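You operate a simulated robot arm through the tools that you are given. There is no shell and no other tool. Be economical: measure what you need, move in short steps, check, and stop when the job is done.

You are at the controls of a simulated two-armed robot. One attempt, no reset.

Task
On the top of the packing table, fold the filter cloth in half, so that its two long edges meet.

Only the result counts: the job must be done as asked and must still hold three seconds after the hand-in. Knocking over, shifting, dropping, spilling or breaking anything else fails it. Flat cloth is picked up by pressing the open fingertips on it (5 to 10 N) and closing them slowly along it; thin cloth reads only 2 to 8 mm in the jaws.

Robot
Two 6-joint arms with two-finger parallel grippers on one trunk, on a base that drives. Base frame: it is fixed to the floor where the robot stands at the start and does not move with it; the origin is under the middle of the robot, x ahead of it, y to its left, z up. Units: mm, rad, N and s.
The left shoulder is at the start at [60, 187, 1097], the right one opposite. Places, roughly: filter cloth [500, 100, 900]; top of the packing table [600, 0, 800]. Payload 1.57 kg a hand.
The TCP of each hand is the grasp point between the finger pads, 30 mm short of the fingertips. In the tool frame z runs along the fingers and y along their closing line. The gripper opens to 110 mm. The fingers are 24 mm wide and 12 mm thick; the gripper's body (48 by 112 mm) begins 78 mm behind the TCP.
Orientation is that of the tool frame in the base frame, as a unit quaternion [x, y, z, w]. With the fingers straight down and closing along the base's y, the tool's x points along the base's -x, its y along +y and its z along -z.

Tools
- The arms move only by the tool apply_moves. It takes "left_rows", "right_rows" or both (then of equal length, played together; a hand with none holds still); each is text: rows parted by semicolons, each of 7 numbers parted by spaces: the finger opening in mm, from 0 to 110, then the shift along the tool's x, y, z in mm, then the turn, a rotation vector about the tool's x, y, z in rad. In form: grip x y z ax ay az; .... A call has 1 to 10 rows; each row shifts and turns the commanded pose from where the row before left it, along the tool's axes as they then stand. A row lasts 0.2 s, in which the tool goes at most 50 mm and 0.15 rad; a call with a longer step from one row to the next is refused whole, and so is a gripper value outside its range. A pose out of reach is approached as far as the arm can. The call stops where the force on the tool passes 40 N (or 10 N more than at its start, if that is more) or the arm is blocked; 0.2 s more then pass. The fingers move at their own pace (about 153 mm/s each) and stop on an object; they squeeze with about 22 N. The grip force told is the motor's: it shows also when the fingers shut on nothing. Time passes only in rows, and 0.2 s behind the last, so rows that do not move let the fingers close. The reply holds the time, the measured pose of the TCP, the force on the tool along the base axes, the opening and the grip force, in the units named above and with some noise, with the torque about the TCP (base axes, N m) and any sound that the robot's microphone picked up.
- Cameras (640 x 400 px; columns grow to the right, rows downward): "scene" is now at [10.7, 10, 1630.8]; the picture's right is [0.13, -0.99, 0.00], its down [-0.81, -0.11, -0.58] and it looks along [0.58, 0.08, -0.81] (base axes); focal length 290 px, centre (320, 200). "left" rides on the left gripper at [70, -16, -141] in its tool frame; the picture's right is [0.23, 0.97, 0.00], its down [-0.85, 0.20, -0.48] and it looks along [-0.47, 0.11, 0.88] (tool axes); focal length 222 px, centre (320, 200). "right" rides on the right gripper at [70, 16, -141] in its tool frame; the picture's right is [-0.23, 0.97, 0.00], its down [-0.86, -0.20, -0.48] and it looks along [-0.47, -0.11, 0.88] (tool axes); focal length 222 px, centre (320, 200). There is no depth. A picture from a camera that has moved, and an enlarged one, comes with that camera's place and axes in the base frame and with its lens.
- capture(camera): a new picture of that camera. It takes no simulated time.
- raise_lower(by): slides the trunk up (or, below 0, down) by that many mm; the arms and the scene camera ride with it, the base frame stays. It gives what a move gives, with no picture.
- roll_base(legs): drives the robot by 1 to 6 legs, each [ahead, left, turn to the left] in mm, mm and rad, along the robot's own axes; the way and the turn of a leg run together, so that a leg with both is an arc; at most 1500 mm and 3.142 rad a leg. The arms and the cameras ride along, it lands a little off, and it stops where it bumps. It gives what a move gives.
- turn_head(pan, tilt): turns the head with the scene camera to pan (to the left, within 1.501 rad either way) and tilt (down, from -0.506 to 1.204), counted from straight ahead of the robot. It gives what a move gives.
- enlarge(camera, box): a new picture of the part [left, top, right, bottom] of that camera's present view, enlarged. It takes no simulated time.
- close_job(): hands the job in; it is judged then, once.

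Work in short steps. Places have to be worked out from the pictures, the camera data and where the tool is seen: move nearer, look again, correct. Check each grasp and each placing, and mend what went wrong. You have 120 turns and 108 pictures in all, those below and enlarged ones among them. Open the grippers and draw the arms clear of the work before you hand the job in, unless the task says otherwise; then end with one line.

The tools are called as name(argument=value, ...) on one line, values as JSON. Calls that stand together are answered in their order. apply_moves: Moves the arms, as the interface text tells. Its arguments: {"type":"object","properties":{"left_rows":{"type":"string"},"right_rows":{"type":"string"}},"required":[]} The other tools are called the same way: raise_lower (by) slides the trunk up or down; roll_base (legs) drives the base; turn_head (pan, tilt) turns the head that bears the scene camera; capture (camera) takes a picture; enlarge (camera, box) takes an enlarged picture of a part of a camera's view; close_job () hands the job in.

At the start:

```text
clock: 0.0
left_position: [454.3, 256.6, 1041.9]
left_ee_rot: [0.0, 1.0, 0.0, 0.001]
left_force: [0.2, -0.1, -0.3]
left_torque: [-0.02, -0.02, -0.02]
left_finger_gap: 109.8
left_finger_force: 0.2
right_position: [338.9, -57.5, 1061.7]
right_ee_rot: [0.0, 1.0, 0.0, 0.0]
right_force: [0.1, -1.0, -0.2]
right_torque: [0.0, -0.03, 0.0]
right_finger_gap: 110.0
right_finger_force: 0.0
trunk travel left (down, up): [-725.0, 265.0]
robot x, y, heading: [-1.4, 2.6, -0.001]
head pan, tilt: [0.131, 0.948]
```

scene: 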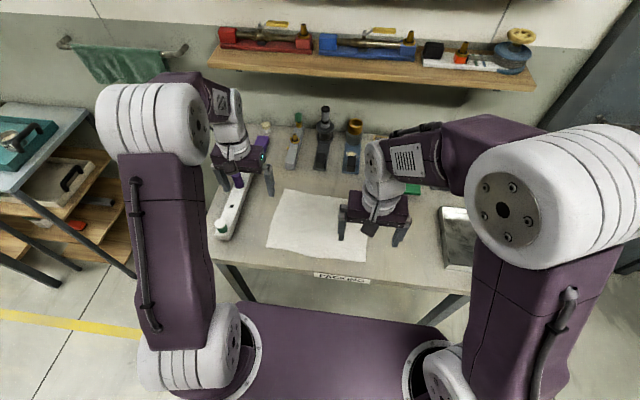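
right: 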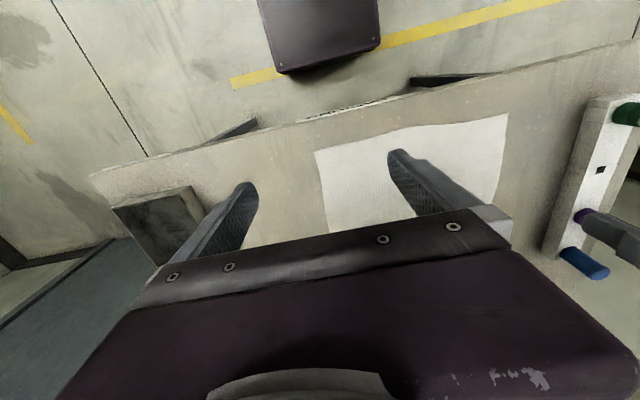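
left: 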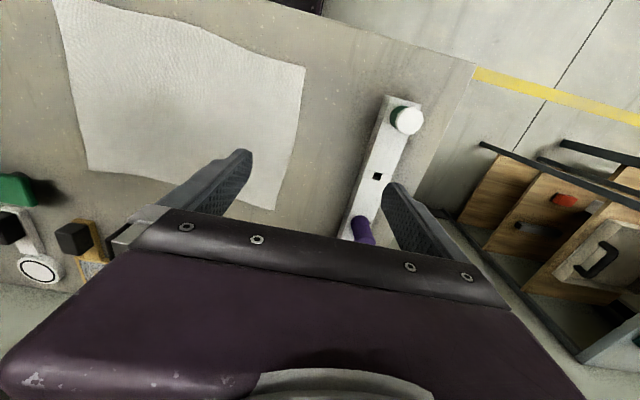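

The near edge of the cloth is at about x≈395 and its far edge at about x≈633, with y running from -82 to 230. The right hand hides one corner, so I move it aside and raise the left hand for a clear view.

apply_moves(right_rows="110 0 -45 0 0 0 0;110 0 -45 0 0 0 0;110 0 -45 0 0 0 0;110 0 -45 0 0 0 0")

enlarge(camera="scene", box=[200, 100, 440, 290])

capture(camera="left")

```text
clock: 1.0
left_position: [454.2, 255.2, 1043.5]
left_ee_rot: [0.0, 1.0, 0.001, 0.0]
left_force: [-1.0, -1.3, -0.3]
left_torque: [0.01, 0.0, 0.01]
left_finger_gap: 109.7
left_finger_force: 0.2
right_position: [338.6, -240.6, 1062.6]
right_ee_rot: [-0.001, 1.0, 0.001, 0.0]
right_force: [-0.4, -1.1, 0.6]
right_torque: [0.03, 0.03, 0.01]
right_finger_gap: 109.9
right_finger_force: 0.1
trunk travel left (down, up): [-725.0, 265.0]
robot x, y, heading: [1.3, -1.3, 0.003]
head pan, tilt: [0.131, 0.948]
```

```text
2.11 times, centred on (320, 195) of scene
camera zoom: at [10.7, 7.8, 1630.8], right [0.13, -0.99, 0.0], down [-0.81, -0.11, -0.58], along [0.58, 0.08, -0.81], focal length 610 px, centre (320, 210)
```

zoom: 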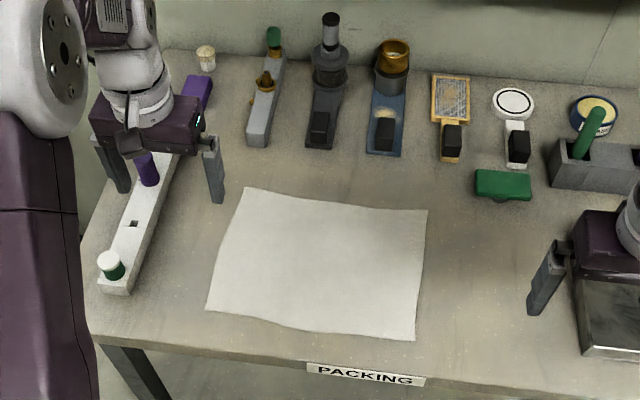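

```text
103 pictures are left
camera left: at [384.1, 239.5, 1183.0], right [-0.23, 0.97, 0.0], down [0.85, 0.2, 0.48], along [0.47, 0.11, -0.88], focal length 222 px, centre (320, 200)
```

left: 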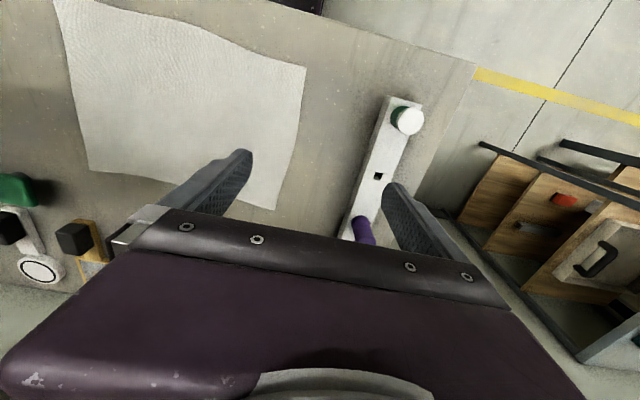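

Corners on the table plane come out at about near-right (388,-79), near-left (398,232), far-right (626,-94) and far-left (632,220). The long edges are the near and far ones, and the far edge is just out of reach. I look down for clearance before driving forward a little.

turn_head(pan=0.0, tilt=1.2)

capture(camera="scene")

capture(camera="right")

```text
clock: 1.8
left_position: [453.9, 257.8, 1043.1]
left_ee_rot: [0.0, 1.0, 0.0, 0.0]
left_force: [-0.2, -0.3, -0.5]
left_torque: [-0.02, 0.02, 0.0]
left_finger_gap: 110.0
left_finger_force: 0.0
right_position: [341.1, -237.7, 1063.0]
right_ee_rot: [0.0, 1.0, 0.001, 0.001]
right_force: [0.6, 0.1, -0.4]
right_torque: [0.0, -0.01, -0.01]
right_finger_gap: 110.0
right_finger_force: 0.0
trunk travel left (down, up): [-725.0, 265.0]
robot x, y, heading: [0.5, 2.0, 0.007]
head pan, tilt: [0.0, 1.201]
```

```text
102 pictures are left
camera scene: at [-5.5, 0.9, 1614.6], right [0.0, -1.0, 0.0], down [-0.93, 0.0, -0.36], along [0.36, 0.0, -0.93], focal length 290 px, centre (320, 200)
```

scene: 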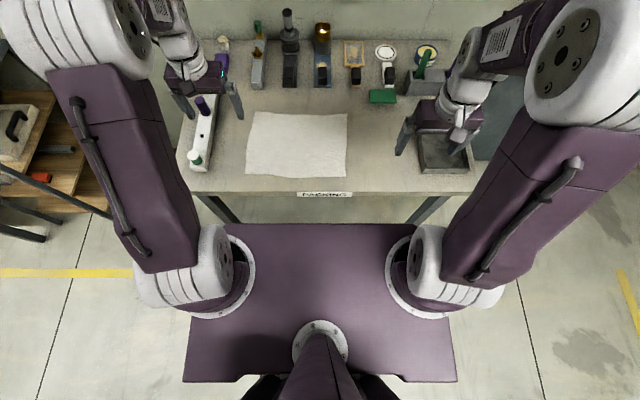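

```text
101 pictures are left
camera right: at [267.9, -221.9, 1204.3], right [0.23, 0.97, 0.0], down [0.86, -0.2, 0.48], along [0.47, -0.11, -0.88], focal length 222 px, centre (320, 200)
```

right: 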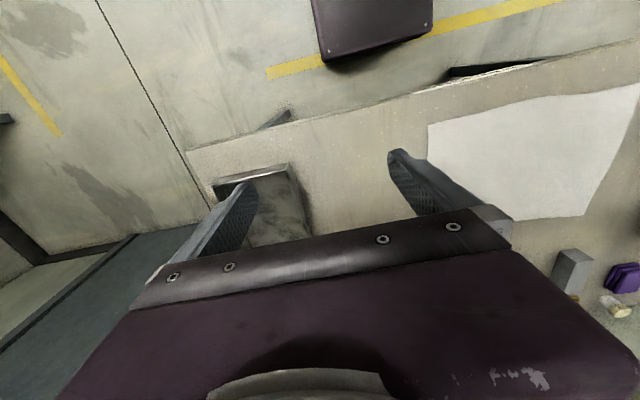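

The base is low and narrow enough to pass between the table legs, and the torso is well back from the edge. I drive 85 mm ahead.

roll_base(legs=[[85, 0, 0]])

turn_head(pan=0.05, tilt=1.0)

enlarge(camera="scene", box=[200, 110, 440, 260])

```text
clock: 2.9
left_position: [538.1, 257.8, 1042.5]
left_ee_rot: [0.0, 1.0, -0.001, 0.001]
left_force: [0.7, -0.1, 0.3]
left_torque: [-0.01, 0.02, 0.0]
left_finger_gap: 109.9
left_finger_force: 0.0
right_position: [424.2, -237.9, 1063.7]
right_ee_rot: [0.0, 1.0, 0.0, 0.001]
right_force: [-0.7, 0.7, 0.1]
right_torque: [-0.01, 0.04, -0.02]
right_finger_gap: 110.1
right_finger_force: 0.0
trunk travel left (down, up): [-725.0, 265.0]
robot x, y, heading: [88.5, 5.8, -0.0]
head pan, tilt: [0.0, 1.201]
```

```text
clock: 3.6
left_position: [541.1, 258.1, 1041.8]
left_ee_rot: [0.0, 1.0, 0.0, 0.0]
left_force: [0.5, 0.4, 0.6]
left_torque: [0.01, 0.01, -0.01]
left_finger_gap: 110.2
left_finger_force: 0.1
right_position: [426.3, -237.9, 1062.8]
right_ee_rot: [0.0, 1.0, -0.001, -0.001]
right_force: [-0.4, -0.1, 0.9]
right_torque: [0.01, -0.01, 0.0]
right_finger_gap: 109.5
right_finger_force: 0.1
trunk travel left (down, up): [-725.0, 265.0]
robot x, y, heading: [83.5, 1.6, -0.006]
head pan, tilt: [0.051, 1.0]
```

```text
2.67 times, centred on (320, 185) of scene
camera zoom: at [95.6, 4.0, 1627.0], right [0.05, -1.0, 0.0], down [-0.84, -0.04, -0.54], along [0.54, 0.03, -0.84], focal length 773 px, centre (320, 240)
```

zoom: 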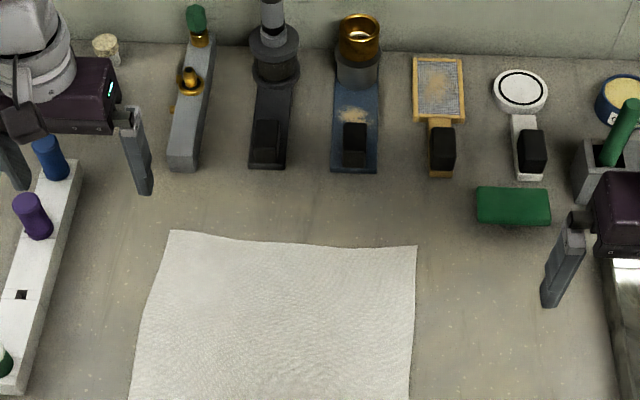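

Corners confirmed: far-left (631,223), far-right (624,-91). I bring both hands above the near corners, about 10 mm inside the near edge and 35 mm inside the side edges, with the openings reduced to 40.

apply_moves(left_rows="40 22.2 -10.2 23.7 0 0 0;40 22.2 -10.2 23.7 0 0 0;40 22.2 -10.2 23.7 0 0 0;40 22.2 -10.2 23.7 0 0 0;40 22.2 -10.2 23.7 0 0 0;40 22.2 -10.2 23.7 0 0 0", right_rows="40 4.5 32.3 27.2 0 0 0;40 4.5 32.3 27.2 0 0 0;40 4.5 32.3 27.2 0 0 0;40 4.5 32.3 27.2 0 0 0;40 4.5 32.3 27.2 0 0 0;40 4.5 32.3 27.2 0 0 0")

capture(camera="left")

capture(camera="right")

enlarge(camera="scene", box=[200, 150, 440, 300])

```text
clock: 5.0
left_position: [406.3, 196.4, 900.0]
left_ee_rot: [0.001, 1.0, 0.0, 0.001]
left_force: [-0.3, 0.4, 0.1]
left_torque: [0.04, -0.03, 0.01]
left_finger_gap: 40.1
left_finger_force: 0.1
right_position: [397.0, -44.2, 899.8]
right_ee_rot: [-0.001, 1.0, 0.0, 0.0]
right_force: [-0.3, 0.1, -0.4]
right_torque: [-0.01, 0.02, 0.03]
right_finger_gap: 40.1
right_finger_force: 0.0
trunk travel left (down, up): [-725.0, 265.0]
robot x, y, heading: [85.5, 0.6, 0.001]
head pan, tilt: [0.051, 1.0]
```

```text
99 pictures are left
camera left: at [336.4, 180.1, 1040.4], right [-0.23, 0.97, 0.0], down [0.85, 0.2, 0.48], along [0.47, 0.11, -0.88], focal length 222 px, centre (320, 200)
```

left: 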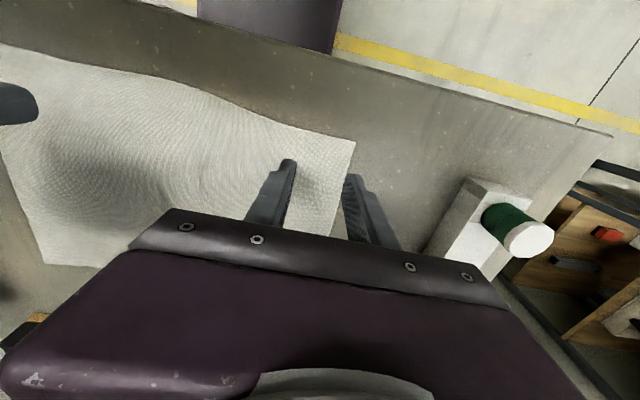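

```text
98 pictures are left
camera right: at [326.7, -27.4, 1041.0], right [0.23, 0.97, 0.0], down [0.85, -0.2, 0.48], along [0.47, -0.11, -0.88], focal length 222 px, centre (320, 200)
```

right: 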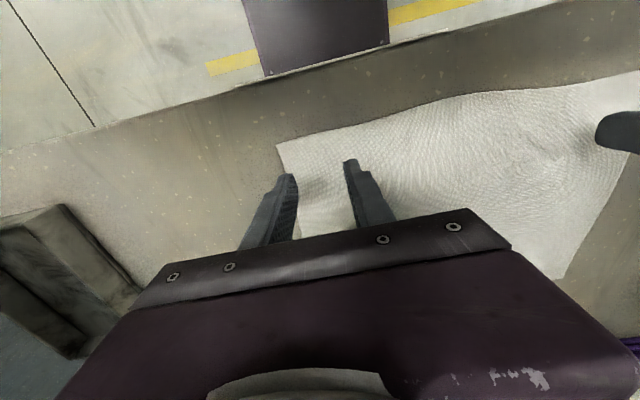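

```text
2.67 times, centred on (320, 225) of scene
camera zoom: at [94.4, 5.4, 1627.2], right [0.05, -1.0, 0.0], down [-0.84, -0.04, -0.54], along [0.54, 0.03, -0.84], focal length 773 px, centre (320, 133)
```

zoom: 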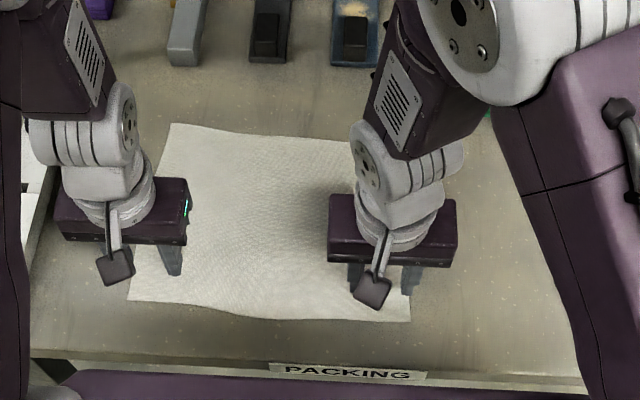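

The left and right cameras put the near corners at about (389,232) and (381,-83). I shift a few mm nearer and descend to just above the cloth, fingertips at about z=812.

apply_moves(left_rows="40 3 0 29 0 0 0;40 3 0 29 0 0 0", right_rows="40 3 0 29 0 0 0;40 3 0 29 0 0 0")

capture(camera="left")

capture(camera="right")

```text
clock: 5.4
left_position: [399.6, 194.6, 881.1]
left_ee_rot: [0.0, 1.0, 0.001, 0.005]
left_force: [-4.2, -3.4, 34.0]
left_torque: [-0.06, 0.34, 0.01]
left_finger_gap: 39.9
left_finger_force: 0.1
right_position: [393.0, -43.6, 881.9]
right_ee_rot: [-0.001, 1.0, 0.001, 0.004]
right_force: [-3.3, 0.1, 32.7]
right_torque: [-0.74, 0.26, -0.04]
right_finger_gap: 40.6
right_finger_force: 0.1
trunk travel left (down, up): [-725.0, 265.0]
robot x, y, heading: [87.2, -0.2, -0.002]
head pan, tilt: [0.051, 1.0]
stopped in row 2 (left hand): the force on the tool passed its limit (the readings are from after the stop); the commanded pose is now the measured one
```

```text
96 pictures are left
camera left: at [329.5, 178.2, 1020.9], right [-0.23, 0.97, 0.0], down [0.85, 0.2, 0.49], along [0.47, 0.11, -0.87], focal length 222 px, centre (320, 200)
```

left: 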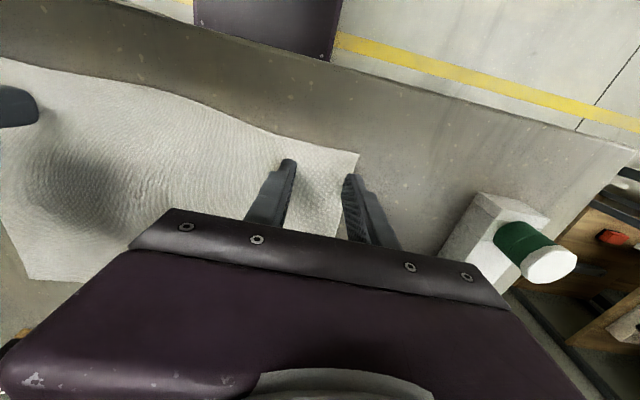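

```text
95 pictures are left
camera right: at [320.7, -29.0, 1022.1], right [0.23, 0.97, 0.0], down [0.85, -0.2, 0.48], along [0.47, -0.11, -0.87], focal length 222 px, centre (320, 200)
```

right: 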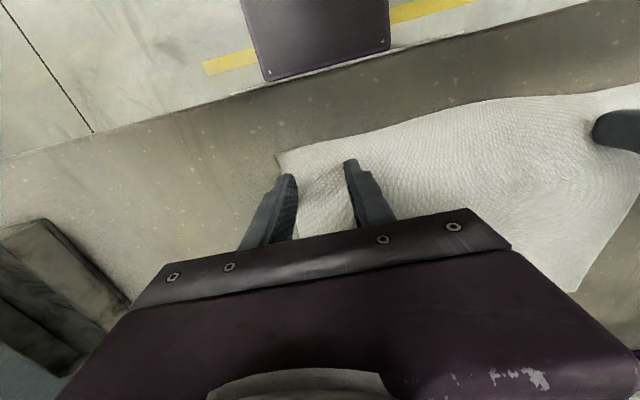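

Contact occurred with the tips at z≈851, so the work surface is near 850 rather than 800. Recomputed corners: near-left (374,220), near-right (366,-74), far-left (598,210), far-right (591,-85). I lift, shift to 10 mm inside the near edge, and come down to just above the cloth.

apply_moves(left_rows="40 0 0 -20 0 0 0;40 15 -7 0 0 0 0;40 0 0 12 0 0 0", right_rows="40 0 0 -20 0 0 0;40 17 3 0 0 0 0;40 0 0 12 0 0 0")

capture(camera="left")

capture(camera="right")

```text
clock: 6.2
left_position: [391.2, 189.7, 883.7]
left_ee_rot: [0.0, 1.0, 0.0, 0.001]
left_force: [1.1, 0.8, 0.1]
left_torque: [0.0, 0.05, 0.04]
left_finger_gap: 39.9
left_finger_force: 0.1
right_position: [380.2, -40.3, 883.9]
right_ee_rot: [0.0, 1.0, 0.001, -0.001]
right_force: [0.6, 0.1, -0.1]
right_torque: [-0.01, 0.06, 0.01]
right_finger_gap: 40.0
right_finger_force: 0.0
trunk travel left (down, up): [-725.0, 265.0]
robot x, y, heading: [83.7, 1.6, 0.001]
head pan, tilt: [0.051, 1.0]
```

```text
94 pictures are left
camera left: at [321.2, 172.9, 1024.8], right [-0.23, 0.97, 0.0], down [0.85, 0.2, 0.48], along [0.47, 0.11, -0.88], focal length 222 px, centre (320, 200)
```

left: 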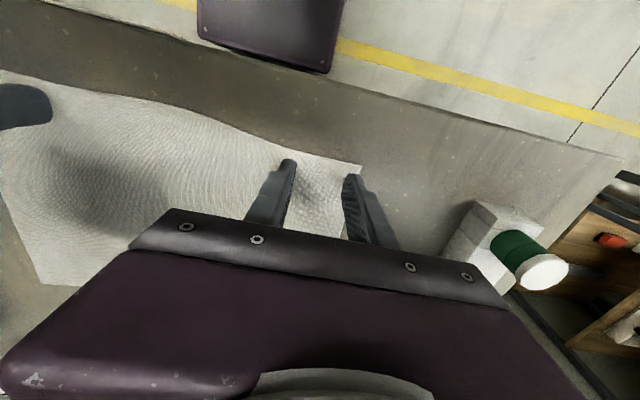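

```text
93 pictures are left
camera right: at [309.8, -24.6, 1026.0], right [0.23, 0.97, 0.0], down [0.85, -0.2, 0.48], along [0.47, -0.11, -0.88], focal length 222 px, centre (320, 200)
```

right: 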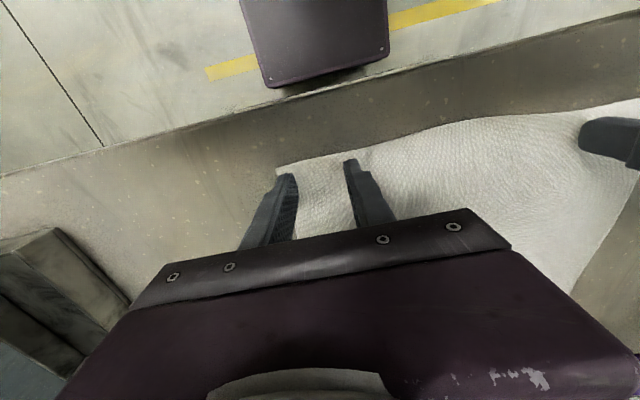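

Left corner reads (374,220), right corner (363,-73). I trim 6 mm nearer and creep down to get light pressure.

apply_moves(left_rows="40 6 0 0 0 0 0;40 0 0 2 0 0 0", right_rows="40 5 0 0 0 0 0;40 0 0 2 0 0 0")

```text
clock: 6.8
left_position: [383.8, 189.6, 883.3]
left_ee_rot: [0.0, 1.0, 0.0, 0.002]
left_force: [0.1, -0.7, -0.3]
left_torque: [0.02, 0.0, 0.0]
left_finger_gap: 39.9
left_finger_force: 0.1
right_position: [374.7, -42.0, 881.8]
right_ee_rot: [0.0, 1.0, 0.001, 0.001]
right_force: [-0.3, -0.1, 0.3]
right_torque: [0.03, -0.01, -0.02]
right_finger_gap: 40.3
right_finger_force: 0.0
trunk travel left (down, up): [-725.0, 265.0]
robot x, y, heading: [86.1, -1.8, -0.002]
head pan, tilt: [0.051, 1.0]
```

No contact yet on either hand; I go 1.5 mm further.

apply_moves(left_rows="40 0 0 1.5 0 0 0", right_rows="40 0 0 1.5 0 0 0")

```text
clock: 7.2
left_position: [382.5, 187.5, 881.9]
left_ee_rot: [0.0, 1.0, 0.0, 0.002]
left_force: [-0.2, -0.2, 0.1]
left_torque: [0.03, 0.02, 0.01]
left_finger_gap: 40.2
left_finger_force: 0.2
right_position: [374.8, -40.9, 883.0]
right_ee_rot: [0.001, 1.0, 0.001, 0.002]
right_force: [-0.6, 0.2, 0.7]
right_torque: [0.02, 0.0, 0.01]
right_finger_gap: 40.1
right_finger_force: 0.1
trunk travel left (down, up): [-725.0, 265.0]
robot x, y, heading: [83.4, -1.2, 0.0]
head pan, tilt: [0.051, 1.0]
```

Still free; another 1.5 mm.

apply_moves(left_rows="40 0 0 1.5 0 0 0", right_rows="40 0 0 1.5 0 0 0")

```text
clock: 7.6
left_position: [384.1, 188.6, 882.2]
left_ee_rot: [0.0, 1.0, 0.0, 0.004]
left_force: [0.9, 2.0, 9.7]
left_torque: [0.04, -0.02, -0.02]
left_finger_gap: 39.9
left_finger_force: 0.0
right_position: [374.2, -39.9, 881.6]
right_ee_rot: [-0.001, 1.0, 0.001, 0.003]
right_force: [0.4, -2.1, 8.1]
right_torque: [-0.16, -0.02, 0.02]
right_finger_gap: 40.0
right_finger_force: 0.3
trunk travel left (down, up): [-725.0, 265.0]
robot x, y, heading: [87.4, -2.7, 0.003]
head pan, tilt: [0.051, 1.0]
```

Both hands now press with 8–10 N. I close slowly while drifting the hands toward each other, so the inner fingers stay put and the free corners are drawn in.

apply_moves(left_rows="36 0 -2 0 0 0 0;32 0 -2 0 0 0 0;28 0 -2 0 0 0 0;24 0 -2 0 0 0 0;20 0 -2 0 0 0 0;16 0 -2 0 0 0 0;12 0 -2 0 0 0 0;8 0 -2 0 0 0 0;4 0 -2 0 0 0 0;0 0 -2 0 0 0 0", right_rows="36 0 2 0 0 0 0;32 0 2 0 0 0 0;28 0 2 0 0 0 0;24 0 2 0 0 0 0;20 0 2 0 0 0 0;16 0 2 0 0 0 0;12 0 2 0 0 0 0;8 0 2 0 0 0 0;4 0 2 0 0 0 0;0 0 2 0 0 0 0")

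capture(camera="left")

capture(camera="right")

```text
clock: 9.8
left_position: [382.9, 168.8, 880.7]
left_ee_rot: [0.0, 1.0, 0.0, 0.003]
left_force: [-0.3, 3.4, 16.0]
left_torque: [0.08, 0.04, -0.02]
left_finger_gap: 7.4
left_finger_force: 21.5
right_position: [373.0, -21.4, 881.3]
right_ee_rot: [0.001, 1.0, 0.001, 0.001]
right_force: [1.1, -3.3, 10.9]
right_torque: [-0.08, -0.04, 0.02]
right_finger_gap: 7.6
right_finger_force: 21.6
trunk travel left (down, up): [-725.0, 265.0]
robot x, y, heading: [86.7, 1.2, -0.001]
head pan, tilt: [0.051, 1.0]
```

```text
92 pictures are left
camera left: at [311.8, 152.2, 1021.2], right [-0.23, 0.97, 0.0], down [0.85, 0.2, 0.48], along [0.47, 0.11, -0.88], focal length 222 px, centre (320, 200)
```

left: 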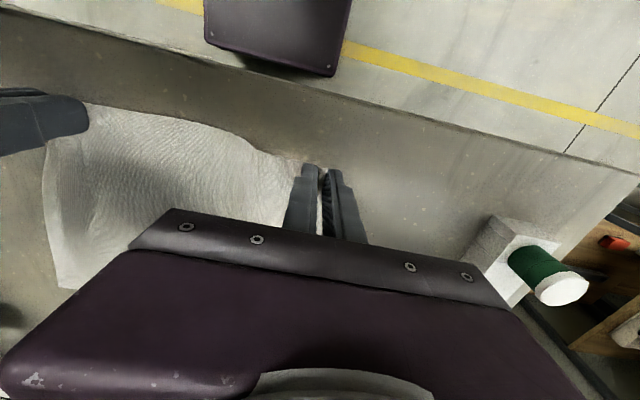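

```text
91 pictures are left
camera right: at [301.5, -4.9, 1022.5], right [0.23, 0.97, 0.0], down [0.85, -0.2, 0.48], along [0.47, -0.11, -0.88], focal length 222 px, centre (320, 200)
```

right: 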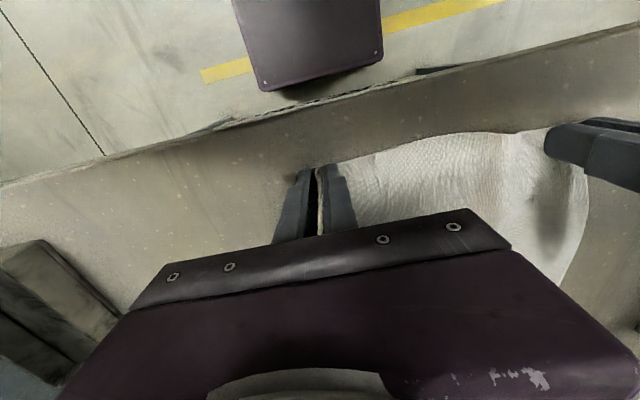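

Both jaws read about 7.5 mm, so cloth is gripped. I lift 40 mm and check from the scene camera.

apply_moves(left_rows="0 0 0 -10 0 0 0;0 0 0 -15 0 0 0;0 0 0 -15 0 0 0;0 0 0 0 0 0 0", right_rows="0 0 0 -10 0 0 0;0 0 0 -15 0 0 0;0 0 0 -15 0 0 0;0 0 0 0 0 0 0")

capture(camera="left")

capture(camera="right")

enlarge(camera="scene", box=[200, 150, 440, 300])

```text
clock: 10.8
left_position: [383.9, 168.6, 920.9]
left_ee_rot: [0.001, 1.0, 0.0, 0.003]
left_force: [0.0, -0.1, -0.4]
left_torque: [0.0, -0.02, 0.01]
left_finger_gap: 7.5
left_finger_force: 22.3
right_position: [374.5, -20.7, 921.5]
right_ee_rot: [0.0, 1.0, 0.001, 0.001]
right_force: [0.1, 1.2, -0.1]
right_torque: [0.01, 0.03, 0.01]
right_finger_gap: 7.4
right_finger_force: 22.0
trunk travel left (down, up): [-725.0, 265.0]
robot x, y, heading: [84.4, -0.7, -0.001]
head pan, tilt: [0.051, 1.0]
```

```text
90 pictures are left
camera left: at [313.3, 152.6, 1061.1], right [-0.23, 0.97, 0.0], down [0.85, 0.2, 0.48], along [0.47, 0.11, -0.88], focal length 222 px, centre (320, 200)
```

left: 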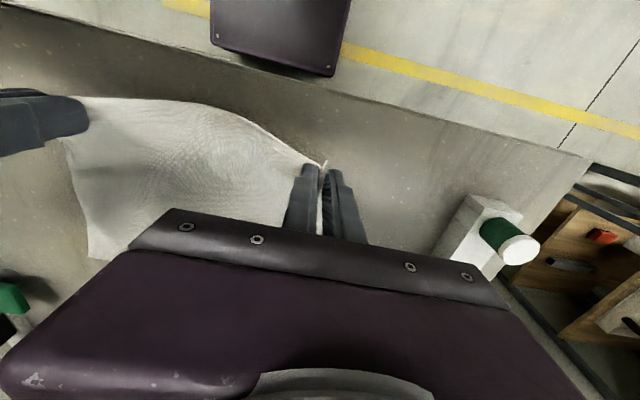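

```text
89 pictures are left
camera right: at [303.3, -4.7, 1062.6], right [0.23, 0.97, 0.0], down [0.85, -0.2, 0.48], along [0.47, -0.11, -0.88], focal length 222 px, centre (320, 200)
```

right: 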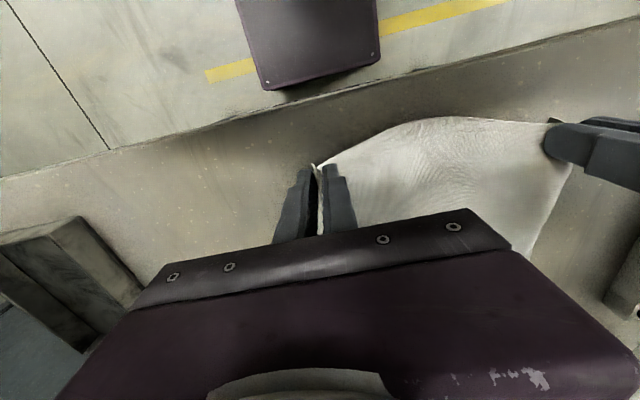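

```text
2.67 times, centred on (320, 225) of scene
camera zoom: at [94.5, 4.1, 1627.1], right [0.05, -1.0, 0.0], down [-0.84, -0.04, -0.54], along [0.54, 0.03, -0.84], focal length 773 px, centre (320, 133)
```

zoom: 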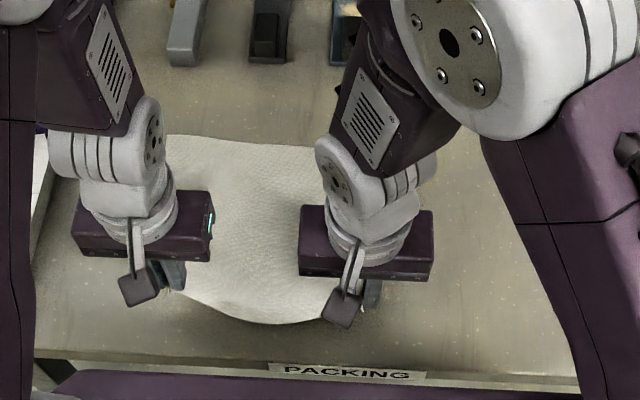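

Both corners are held, but the pleats are about 40 mm wide, which would leave the folded edge bunched. Before carrying, I set it down and undo the pinch in reverse, to see how the cloth relaxes and to regrip with a smaller pleat.

apply_moves(left_rows="0 0 0 15 0 0 0;0 0 0 15 0 0 0;0 0 0 9.5 0 0 0;0 0 0 0 0 0 0", right_rows="0 0 0 15 0 0 0;0 0 0 15 0 0 0;0 0 0 9.5 0 0 0;0 0 0 0 0 0 0")

```text
clock: 11.8
left_position: [383.1, 168.7, 880.1]
left_ee_rot: [0.0, 1.0, 0.0, 0.003]
left_force: [1.1, 0.5, 7.2]
left_torque: [-0.01, -0.04, 0.02]
left_finger_gap: 7.5
left_finger_force: 21.5
right_position: [373.3, -20.5, 881.5]
right_ee_rot: [0.0, 1.0, 0.001, 0.002]
right_force: [-0.8, -0.4, 0.5]
right_torque: [0.02, 0.0, 0.01]
right_finger_gap: 7.5
right_finger_force: 21.8
trunk travel left (down, up): [-725.0, 265.0]
robot x, y, heading: [89.5, -2.2, 0.003]
head pan, tilt: [0.051, 1.0]
```

Left presses 7 N, right barely; I add a touch to the right and open in reverse while drifting outward.

apply_moves(left_rows="0 0 0 0 0 0 0;8 0 0 0 0 0 0;12 0 2 0 0 0 0;16 0 2 0 0 0 0;20 0 2 0 0 0 0;24 0 2 0 0 0 0;28 0 2 0 0 0 0;32 0 2 0 0 0 0;36 0 2 0 0 0 0;40 0 2 0 0 0 0", right_rows="0 0 0 1.0 0 0 0;8 0 0 0 0 0 0;12 0 -2 0 0 0 0;16 0 -2 0 0 0 0;20 0 -2 0 0 0 0;24 0 -2 0 0 0 0;28 0 -2 0 0 0 0;32 0 -2 0 0 0 0;36 0 -2 0 0 0 0;40 0 -2 0 0 0 0")

capture(camera="left")

capture(camera="right")

```text
clock: 14.0
left_position: [382.2, 184.9, 881.8]
left_ee_rot: [0.0, 1.0, -0.001, 0.003]
left_force: [-1.0, -0.9, 2.7]
left_torque: [-0.03, 0.03, 0.01]
left_finger_gap: 38.9
left_finger_force: 0.1
right_position: [373.5, -35.9, 881.2]
right_ee_rot: [-0.001, 1.0, 0.0, 0.003]
right_force: [1.1, 6.6, 27.8]
right_torque: [0.15, 0.03, 0.01]
right_finger_gap: 34.9
right_finger_force: 0.0
trunk travel left (down, up): [-725.0, 265.0]
robot x, y, heading: [86.5, 1.0, -0.004]
head pan, tilt: [0.051, 1.0]
```

```text
87 pictures are left
camera left: at [311.6, 169.5, 1021.5], right [-0.23, 0.97, 0.0], down [0.85, 0.2, 0.48], along [0.47, 0.11, -0.88], focal length 222 px, centre (320, 200)
```

left: 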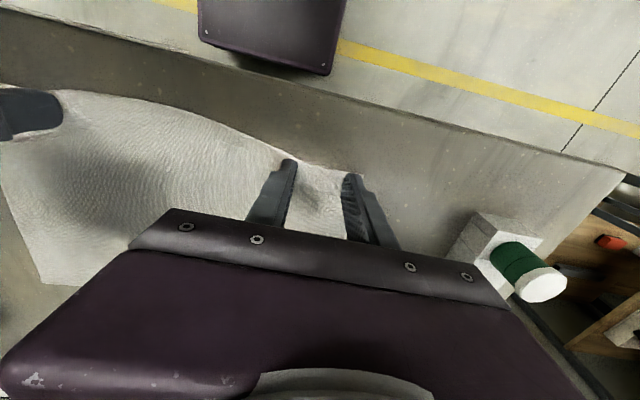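

```text
86 pictures are left
camera right: at [301.5, -19.7, 1022.3], right [0.23, 0.97, 0.0], down [0.85, -0.2, 0.48], along [0.47, -0.11, -0.88], focal length 222 px, centre (320, 200)
```

right: 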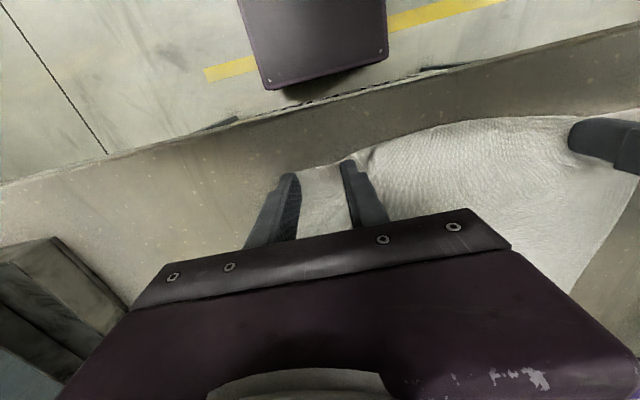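

Reverse opening flattens the pleat well. I lift a bit, reduce the opening to 22 and check where the corners now lie.

apply_moves(left_rows="40 0 0 -12 0 0 0;22 0 0 -13 0 0 0;22 0 0 0 0 0 0", right_rows="40 0 0 -12 0 0 0;22 0 0 -13 0 0 0;22 0 0 0 0 0 0")

enlarge(camera="left", box=[200, 100, 440, 250])

enlarge(camera="right", box=[200, 100, 440, 250])

enlarge(camera="scene", box=[200, 150, 440, 300])

```text
clock: 14.8
left_position: [385.1, 186.1, 905.9]
left_ee_rot: [0.0, 1.0, 0.0, 0.003]
left_force: [1.0, 0.5, 0.1]
left_torque: [-0.01, -0.01, 0.02]
left_finger_gap: 22.1
left_finger_force: 0.1
right_position: [373.3, -36.7, 905.1]
right_ee_rot: [0.0, 1.0, 0.001, 0.001]
right_force: [0.0, -0.2, -0.4]
right_torque: [0.01, 0.02, -0.04]
right_finger_gap: 21.9
right_finger_force: 0.0
trunk travel left (down, up): [-725.0, 265.0]
robot x, y, heading: [86.1, 0.3, -0.002]
head pan, tilt: [0.051, 1.0]
```

```text
2.67 times, centred on (320, 175) of left
camera zoom: at [313.8, 168.9, 1046.1], right [-0.23, 0.97, 0.0], down [0.85, 0.2, 0.48], along [0.47, 0.11, -0.88], focal length 592 px, centre (320, 267)
```

zoom: 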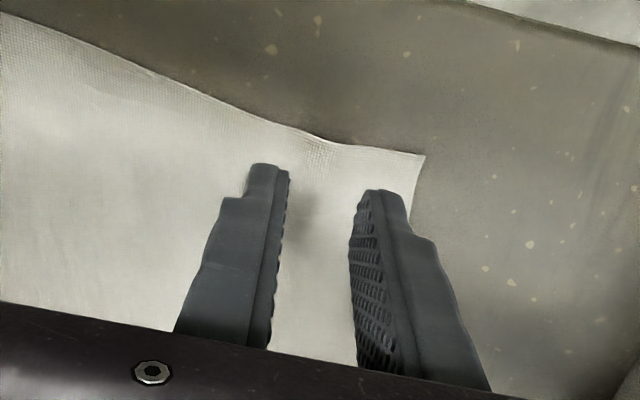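

```text
2.67 times, centred on (320, 175) of right
camera zoom: at [303.6, -21.0, 1045.9], right [0.23, 0.97, 0.0], down [0.85, -0.2, 0.48], along [0.47, -0.11, -0.88], focal length 592 px, centre (320, 267)
```

zoom: 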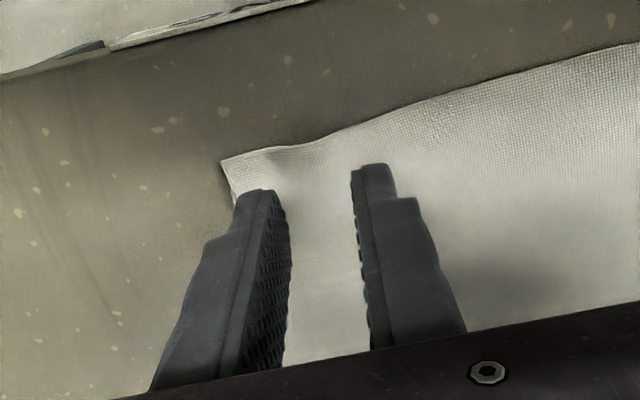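

```text
2.67 times, centred on (320, 225) of scene
camera zoom: at [95.2, 3.9, 1627.0], right [0.05, -1.0, 0.0], down [-0.84, -0.04, -0.54], along [0.54, 0.03, -0.84], focal length 773 px, centre (320, 133)
```

zoom: 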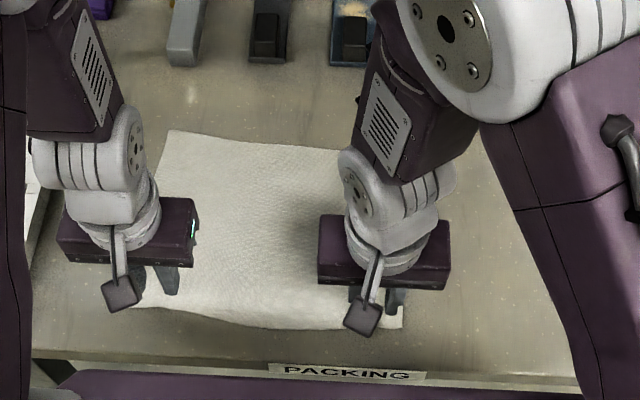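

Corners now at about left (368,218), right (360,-69). With opening 22 I centre the pinches about 24 mm inside the side edges, and descend to just above contact.

apply_moves(left_rows="22 5 8 0 0 0 0;22 0 0 20 0 0 0;22 0 0 3 0 0 0", right_rows="22 2 -8 0 0 0 0;22 0 0 20 0 0 0;22 0 0 3 0 0 0")

```text
clock: 15.6
left_position: [378.2, 192.5, 885.0]
left_ee_rot: [0.0, 1.0, 0.0, 0.002]
left_force: [0.0, 1.0, -0.2]
left_torque: [-0.01, -0.04, 0.01]
left_finger_gap: 22.1
left_finger_force: 0.0
right_position: [372.7, -43.7, 881.6]
right_ee_rot: [-0.001, 1.0, 0.0, 0.001]
right_force: [-0.6, -0.2, 0.5]
right_torque: [-0.02, -0.01, -0.03]
right_finger_gap: 21.6
right_finger_force: 0.0
trunk travel left (down, up): [-725.0, 265.0]
robot x, y, heading: [86.6, 2.0, -0.003]
head pan, tilt: [0.051, 1.0]
```

No contact yet; creeping 1.5 mm.

apply_moves(left_rows="22 0 0 1.5 0 0 0", right_rows="22 0 0 1.5 0 0 0")

```text
clock: 16.0
left_position: [378.7, 192.9, 883.3]
left_ee_rot: [0.0, 1.0, 0.0, 0.002]
left_force: [0.2, 0.5, 0.7]
left_torque: [0.0, -0.03, 0.02]
left_finger_gap: 21.9
left_finger_force: 0.0
right_position: [371.7, -45.6, 881.9]
right_ee_rot: [0.001, 1.0, 0.001, 0.002]
right_force: [-0.8, -1.0, 6.4]
right_torque: [-0.1, 0.07, 0.03]
right_finger_gap: 22.1
right_finger_force: 0.2
trunk travel left (down, up): [-725.0, 265.0]
robot x, y, heading: [86.9, 0.1, 0.001]
head pan, tilt: [0.051, 1.0]
```

The right hand is at 6 N; the left needs a bit more.

apply_moves(left_rows="22 0 0 1.5 0 0 0", right_rows="22 0 0 0.2 0 0 0")

```text
clock: 16.4
left_position: [376.9, 193.2, 881.4]
left_ee_rot: [-0.001, 1.0, 0.0, 0.003]
left_force: [0.1, 2.3, 17.8]
left_torque: [0.13, 0.01, -0.02]
left_finger_gap: 22.1
left_finger_force: 0.1
right_position: [371.2, -44.4, 881.7]
right_ee_rot: [0.0, 1.0, 0.0, 0.002]
right_force: [0.8, -0.8, 7.1]
right_torque: [-0.04, 0.01, -0.02]
right_finger_gap: 22.2
right_finger_force: 0.1
trunk travel left (down, up): [-725.0, 265.0]
robot x, y, heading: [83.7, -0.3, 0.003]
head pan, tilt: [0.051, 1.0]
```

Left is a bit hard at 18 N, so I back it off 0.7 mm. Then I close slowly, moving both hands inward 1 mm per row.

apply_moves(left_rows="22 0 0 -0.7 0 0 0;20 0 -1 0 0 0 0;18 0 -1 0 0 0 0;16 0 -1 0 0 0 0;14 0 -1 0 0 0 0;12 0 -1 0 0 0 0;10 0 -1 0 0 0 0;7 0 -1.5 0 0 0 0;3 0 -1 0 0 0 0;0 0 0 0 0 0 0", right_rows="22 0 0 0.1 0 0 0;20 0 1 0 0 0 0;18 0 1 0 0 0 0;16 0 1 0 0 0 0;14 0 1 0 0 0 0;12 0 1 0 0 0 0;10 0 1 0 0 0 0;7 0 1.5 0 0 0 0;3 0 1 0 0 0 0;0 0 0 0 0 0 0")

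enlarge(camera="left", box=[200, 100, 440, 250])

enlarge(camera="right", box=[200, 100, 440, 250])

```text
clock: 18.6
left_position: [376.6, 183.4, 881.6]
left_ee_rot: [0.0, 1.0, 0.0, 0.003]
left_force: [-0.2, -0.7, 6.4]
left_torque: [0.02, -0.04, 0.01]
left_finger_gap: 1.9
left_finger_force: 21.7
right_position: [371.6, -36.0, 881.1]
right_ee_rot: [0.0, 1.0, 0.001, 0.002]
right_force: [-1.1, -2.7, 19.3]
right_torque: [-0.08, 0.06, -0.04]
right_finger_gap: 1.9
right_finger_force: 22.5
trunk travel left (down, up): [-725.0, 265.0]
robot x, y, heading: [84.6, 3.6, 0.002]
head pan, tilt: [0.051, 1.0]
```

```text
2.67 times, centred on (320, 175) of left
camera zoom: at [306.6, 167.7, 1021.3], right [-0.23, 0.97, 0.0], down [0.85, 0.2, 0.48], along [0.47, 0.11, -0.88], focal length 592 px, centre (320, 267)
```

zoom: 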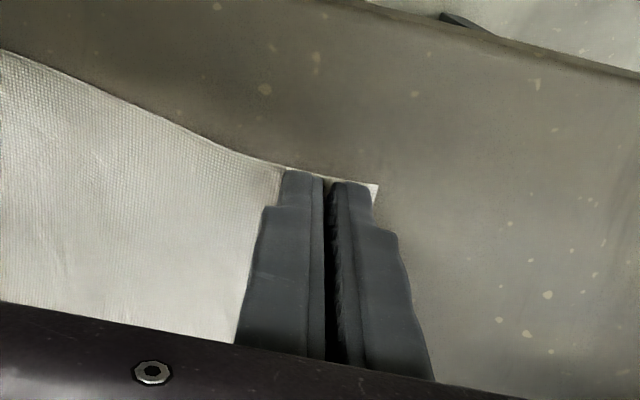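

```text
2.67 times, centred on (320, 175) of right
camera zoom: at [299.2, -20.5, 1022.4], right [0.23, 0.97, 0.0], down [0.85, -0.2, 0.48], along [0.47, -0.11, -0.88], focal length 592 px, centre (320, 267)
```

zoom: 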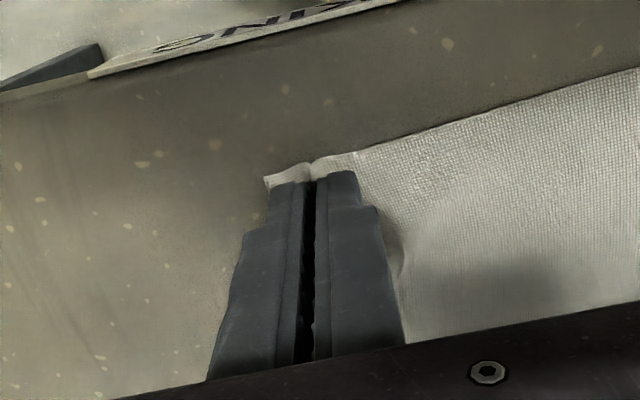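

Jaws read 1.9 mm, which is marginal; a short lift will show whether they hold.

apply_moves(left_rows="0 0 0 -10 0 0 0;0 -3 0 -15 0 0 0;0 0 0 0 0 0 0", right_rows="0 0 0 -10 0 0 0;0 -3 0 -15 0 0 0;0 0 0 0 0 0 0")

enlarge(camera="left", box=[200, 100, 440, 250])

enlarge(camera="right", box=[200, 100, 440, 250])

```text
clock: 19.4
left_position: [382.0, 184.5, 905.3]
left_ee_rot: [0.0, 1.0, 0.0, 0.002]
left_force: [-0.2, -1.0, -0.2]
left_torque: [-0.02, 0.0, -0.03]
left_finger_gap: 2.3
left_finger_force: 22.1
right_position: [376.8, -35.8, 905.3]
right_ee_rot: [0.0, 1.0, 0.001, 0.0]
right_force: [0.3, 0.3, 0.0]
right_torque: [-0.02, 0.04, -0.02]
right_finger_gap: 2.1
right_finger_force: 22.2
trunk travel left (down, up): [-725.0, 265.0]
robot x, y, heading: [89.7, -0.6, 0.0]
head pan, tilt: [0.051, 1.0]
```

```text
2.67 times, centred on (320, 175) of left
camera zoom: at [311.3, 168.1, 1045.3], right [-0.23, 0.97, 0.0], down [0.85, 0.2, 0.48], along [0.47, 0.11, -0.88], focal length 592 px, centre (320, 267)
```

zoom: 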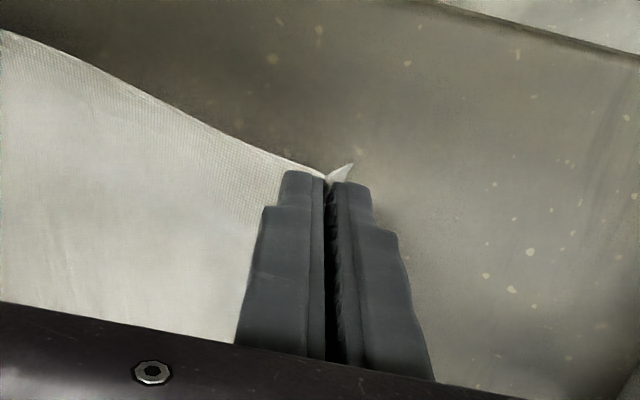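

```text
2.67 times, centred on (320, 175) of right
camera zoom: at [304.9, -20.1, 1046.6], right [0.23, 0.97, 0.0], down [0.85, -0.2, 0.48], along [0.47, -0.11, -0.88], focal length 592 px, centre (320, 267)
```

zoom: 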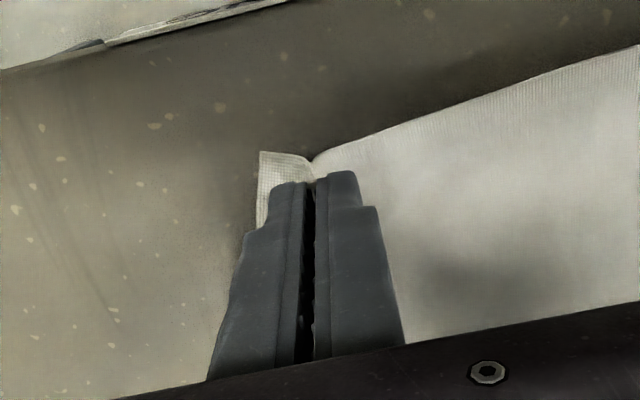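

Both corners are held with small pleats. I carry them up and over to the middle of the arc, then measure the far edge again.

apply_moves(left_rows="0 -12 -0.5 -22 0 0 0;0 -20 -0.5 -18 0 0 0;0 -22 -0.5 -13 0 0 0;0 -22 -0.5 -8 0 0 0;0 -20 -0.5 -4 0 0 0;0 0 0 0 0 0 0", right_rows="0 -12 -0.5 -22 0 0 0;0 -20 -0.5 -18 0 0 0;0 -22 -0.5 -13 0 0 0;0 -22 -0.5 -8 0 0 0;0 -20 -0.5 -4 0 0 0;0 0 0 0 0 0 0")

capture(camera="scene")

capture(camera="left")

capture(camera="right")

```text
clock: 20.8
left_position: [477.0, 182.1, 971.6]
left_ee_rot: [0.001, 1.0, -0.001, 0.002]
left_force: [-0.2, -0.7, -0.2]
left_torque: [0.01, -0.03, 0.02]
left_finger_gap: 2.1
left_finger_force: 21.3
right_position: [471.1, -39.8, 971.9]
right_ee_rot: [0.0, 1.0, 0.001, 0.002]
right_force: [-0.9, 0.3, -0.1]
right_torque: [0.0, 0.0, 0.03]
right_finger_gap: 1.6
right_finger_force: 22.3
trunk travel left (down, up): [-725.0, 265.0]
robot x, y, heading: [84.3, 1.2, -0.003]
head pan, tilt: [0.051, 1.0]
```

```text
78 pictures are left
camera scene: at [93.1, 4.0, 1627.1], right [0.05, -1.0, 0.0], down [-0.84, -0.04, -0.54], along [0.54, 0.03, -0.84], focal length 290 px, centre (320, 200)
```

scene: 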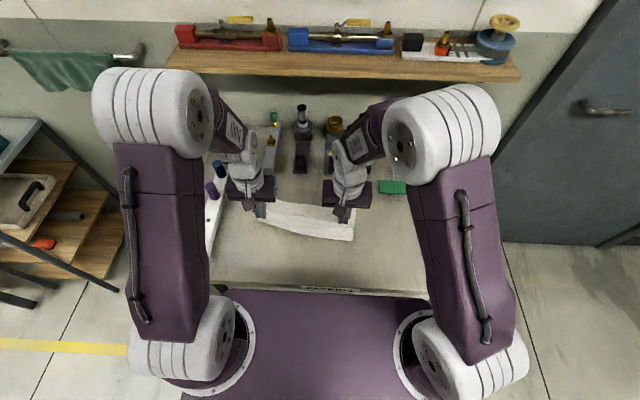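

```text
77 pictures are left
camera left: at [406.0, 165.2, 1111.2], right [-0.23, 0.97, 0.0], down [0.85, 0.2, 0.48], along [0.47, 0.11, -0.88], focal length 222 px, centre (320, 200)
```

left: 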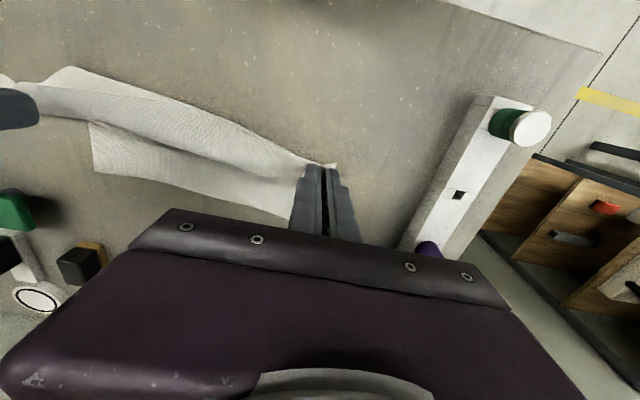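

```text
76 pictures are left
camera right: at [399.2, -23.2, 1112.3], right [0.23, 0.97, 0.0], down [0.85, -0.2, 0.48], along [0.47, -0.11, -0.88], focal length 222 px, centre (320, 200)
```

right: 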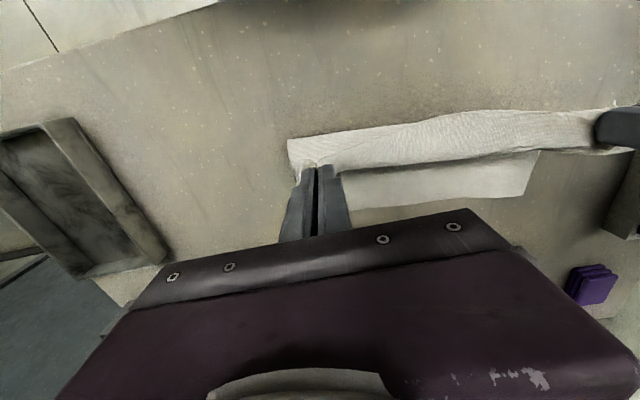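

I zoom in on the scene view to locate the far edge of the lower ply more accurately.

enlarge(camera="scene", box=[220, 160, 400, 272])

enlarge(camera="left", box=[0, 50, 320, 250])

enlarge(camera="right", box=[280, 50, 600, 250])

```text
3.56 times, centred on (310, 216) of scene
camera zoom: at [93.1, 4.0, 1627.1], right [0.05, -1.0, 0.0], down [-0.84, -0.04, -0.54], along [0.54, 0.03, -0.84], focal length 1031 px, centre (356, 143)
```

zoom: 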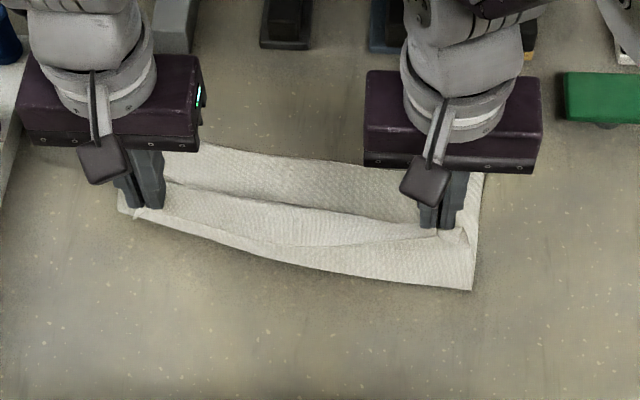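

```text
2.00 times, centred on (160, 150) of left
camera zoom: at [406.0, 165.2, 1111.2], right [-0.23, 0.97, 0.0], down [0.85, 0.2, 0.48], along [0.47, 0.11, -0.88], focal length 444 px, centre (640, 300)
```

zoom: 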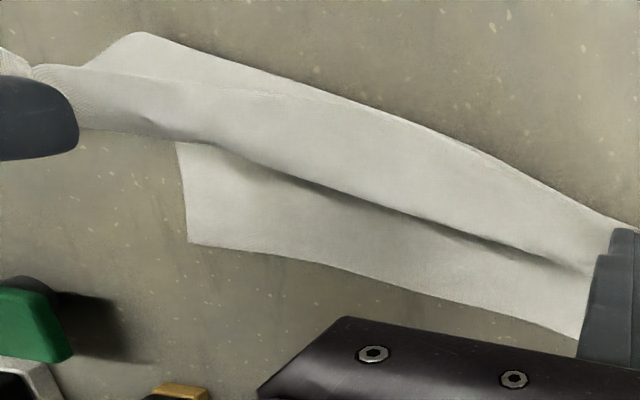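

```text
2.00 times, centred on (440, 150) of right
camera zoom: at [399.2, -23.2, 1112.3], right [0.23, 0.97, 0.0], down [0.85, -0.2, 0.48], along [0.47, -0.11, -0.88], focal length 444 px, centre (80, 300)
```

zoom: 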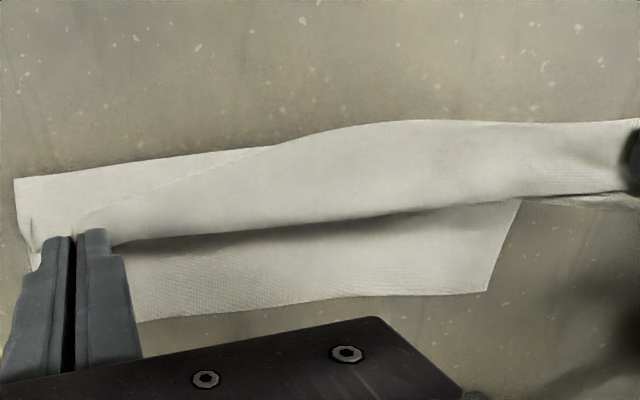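

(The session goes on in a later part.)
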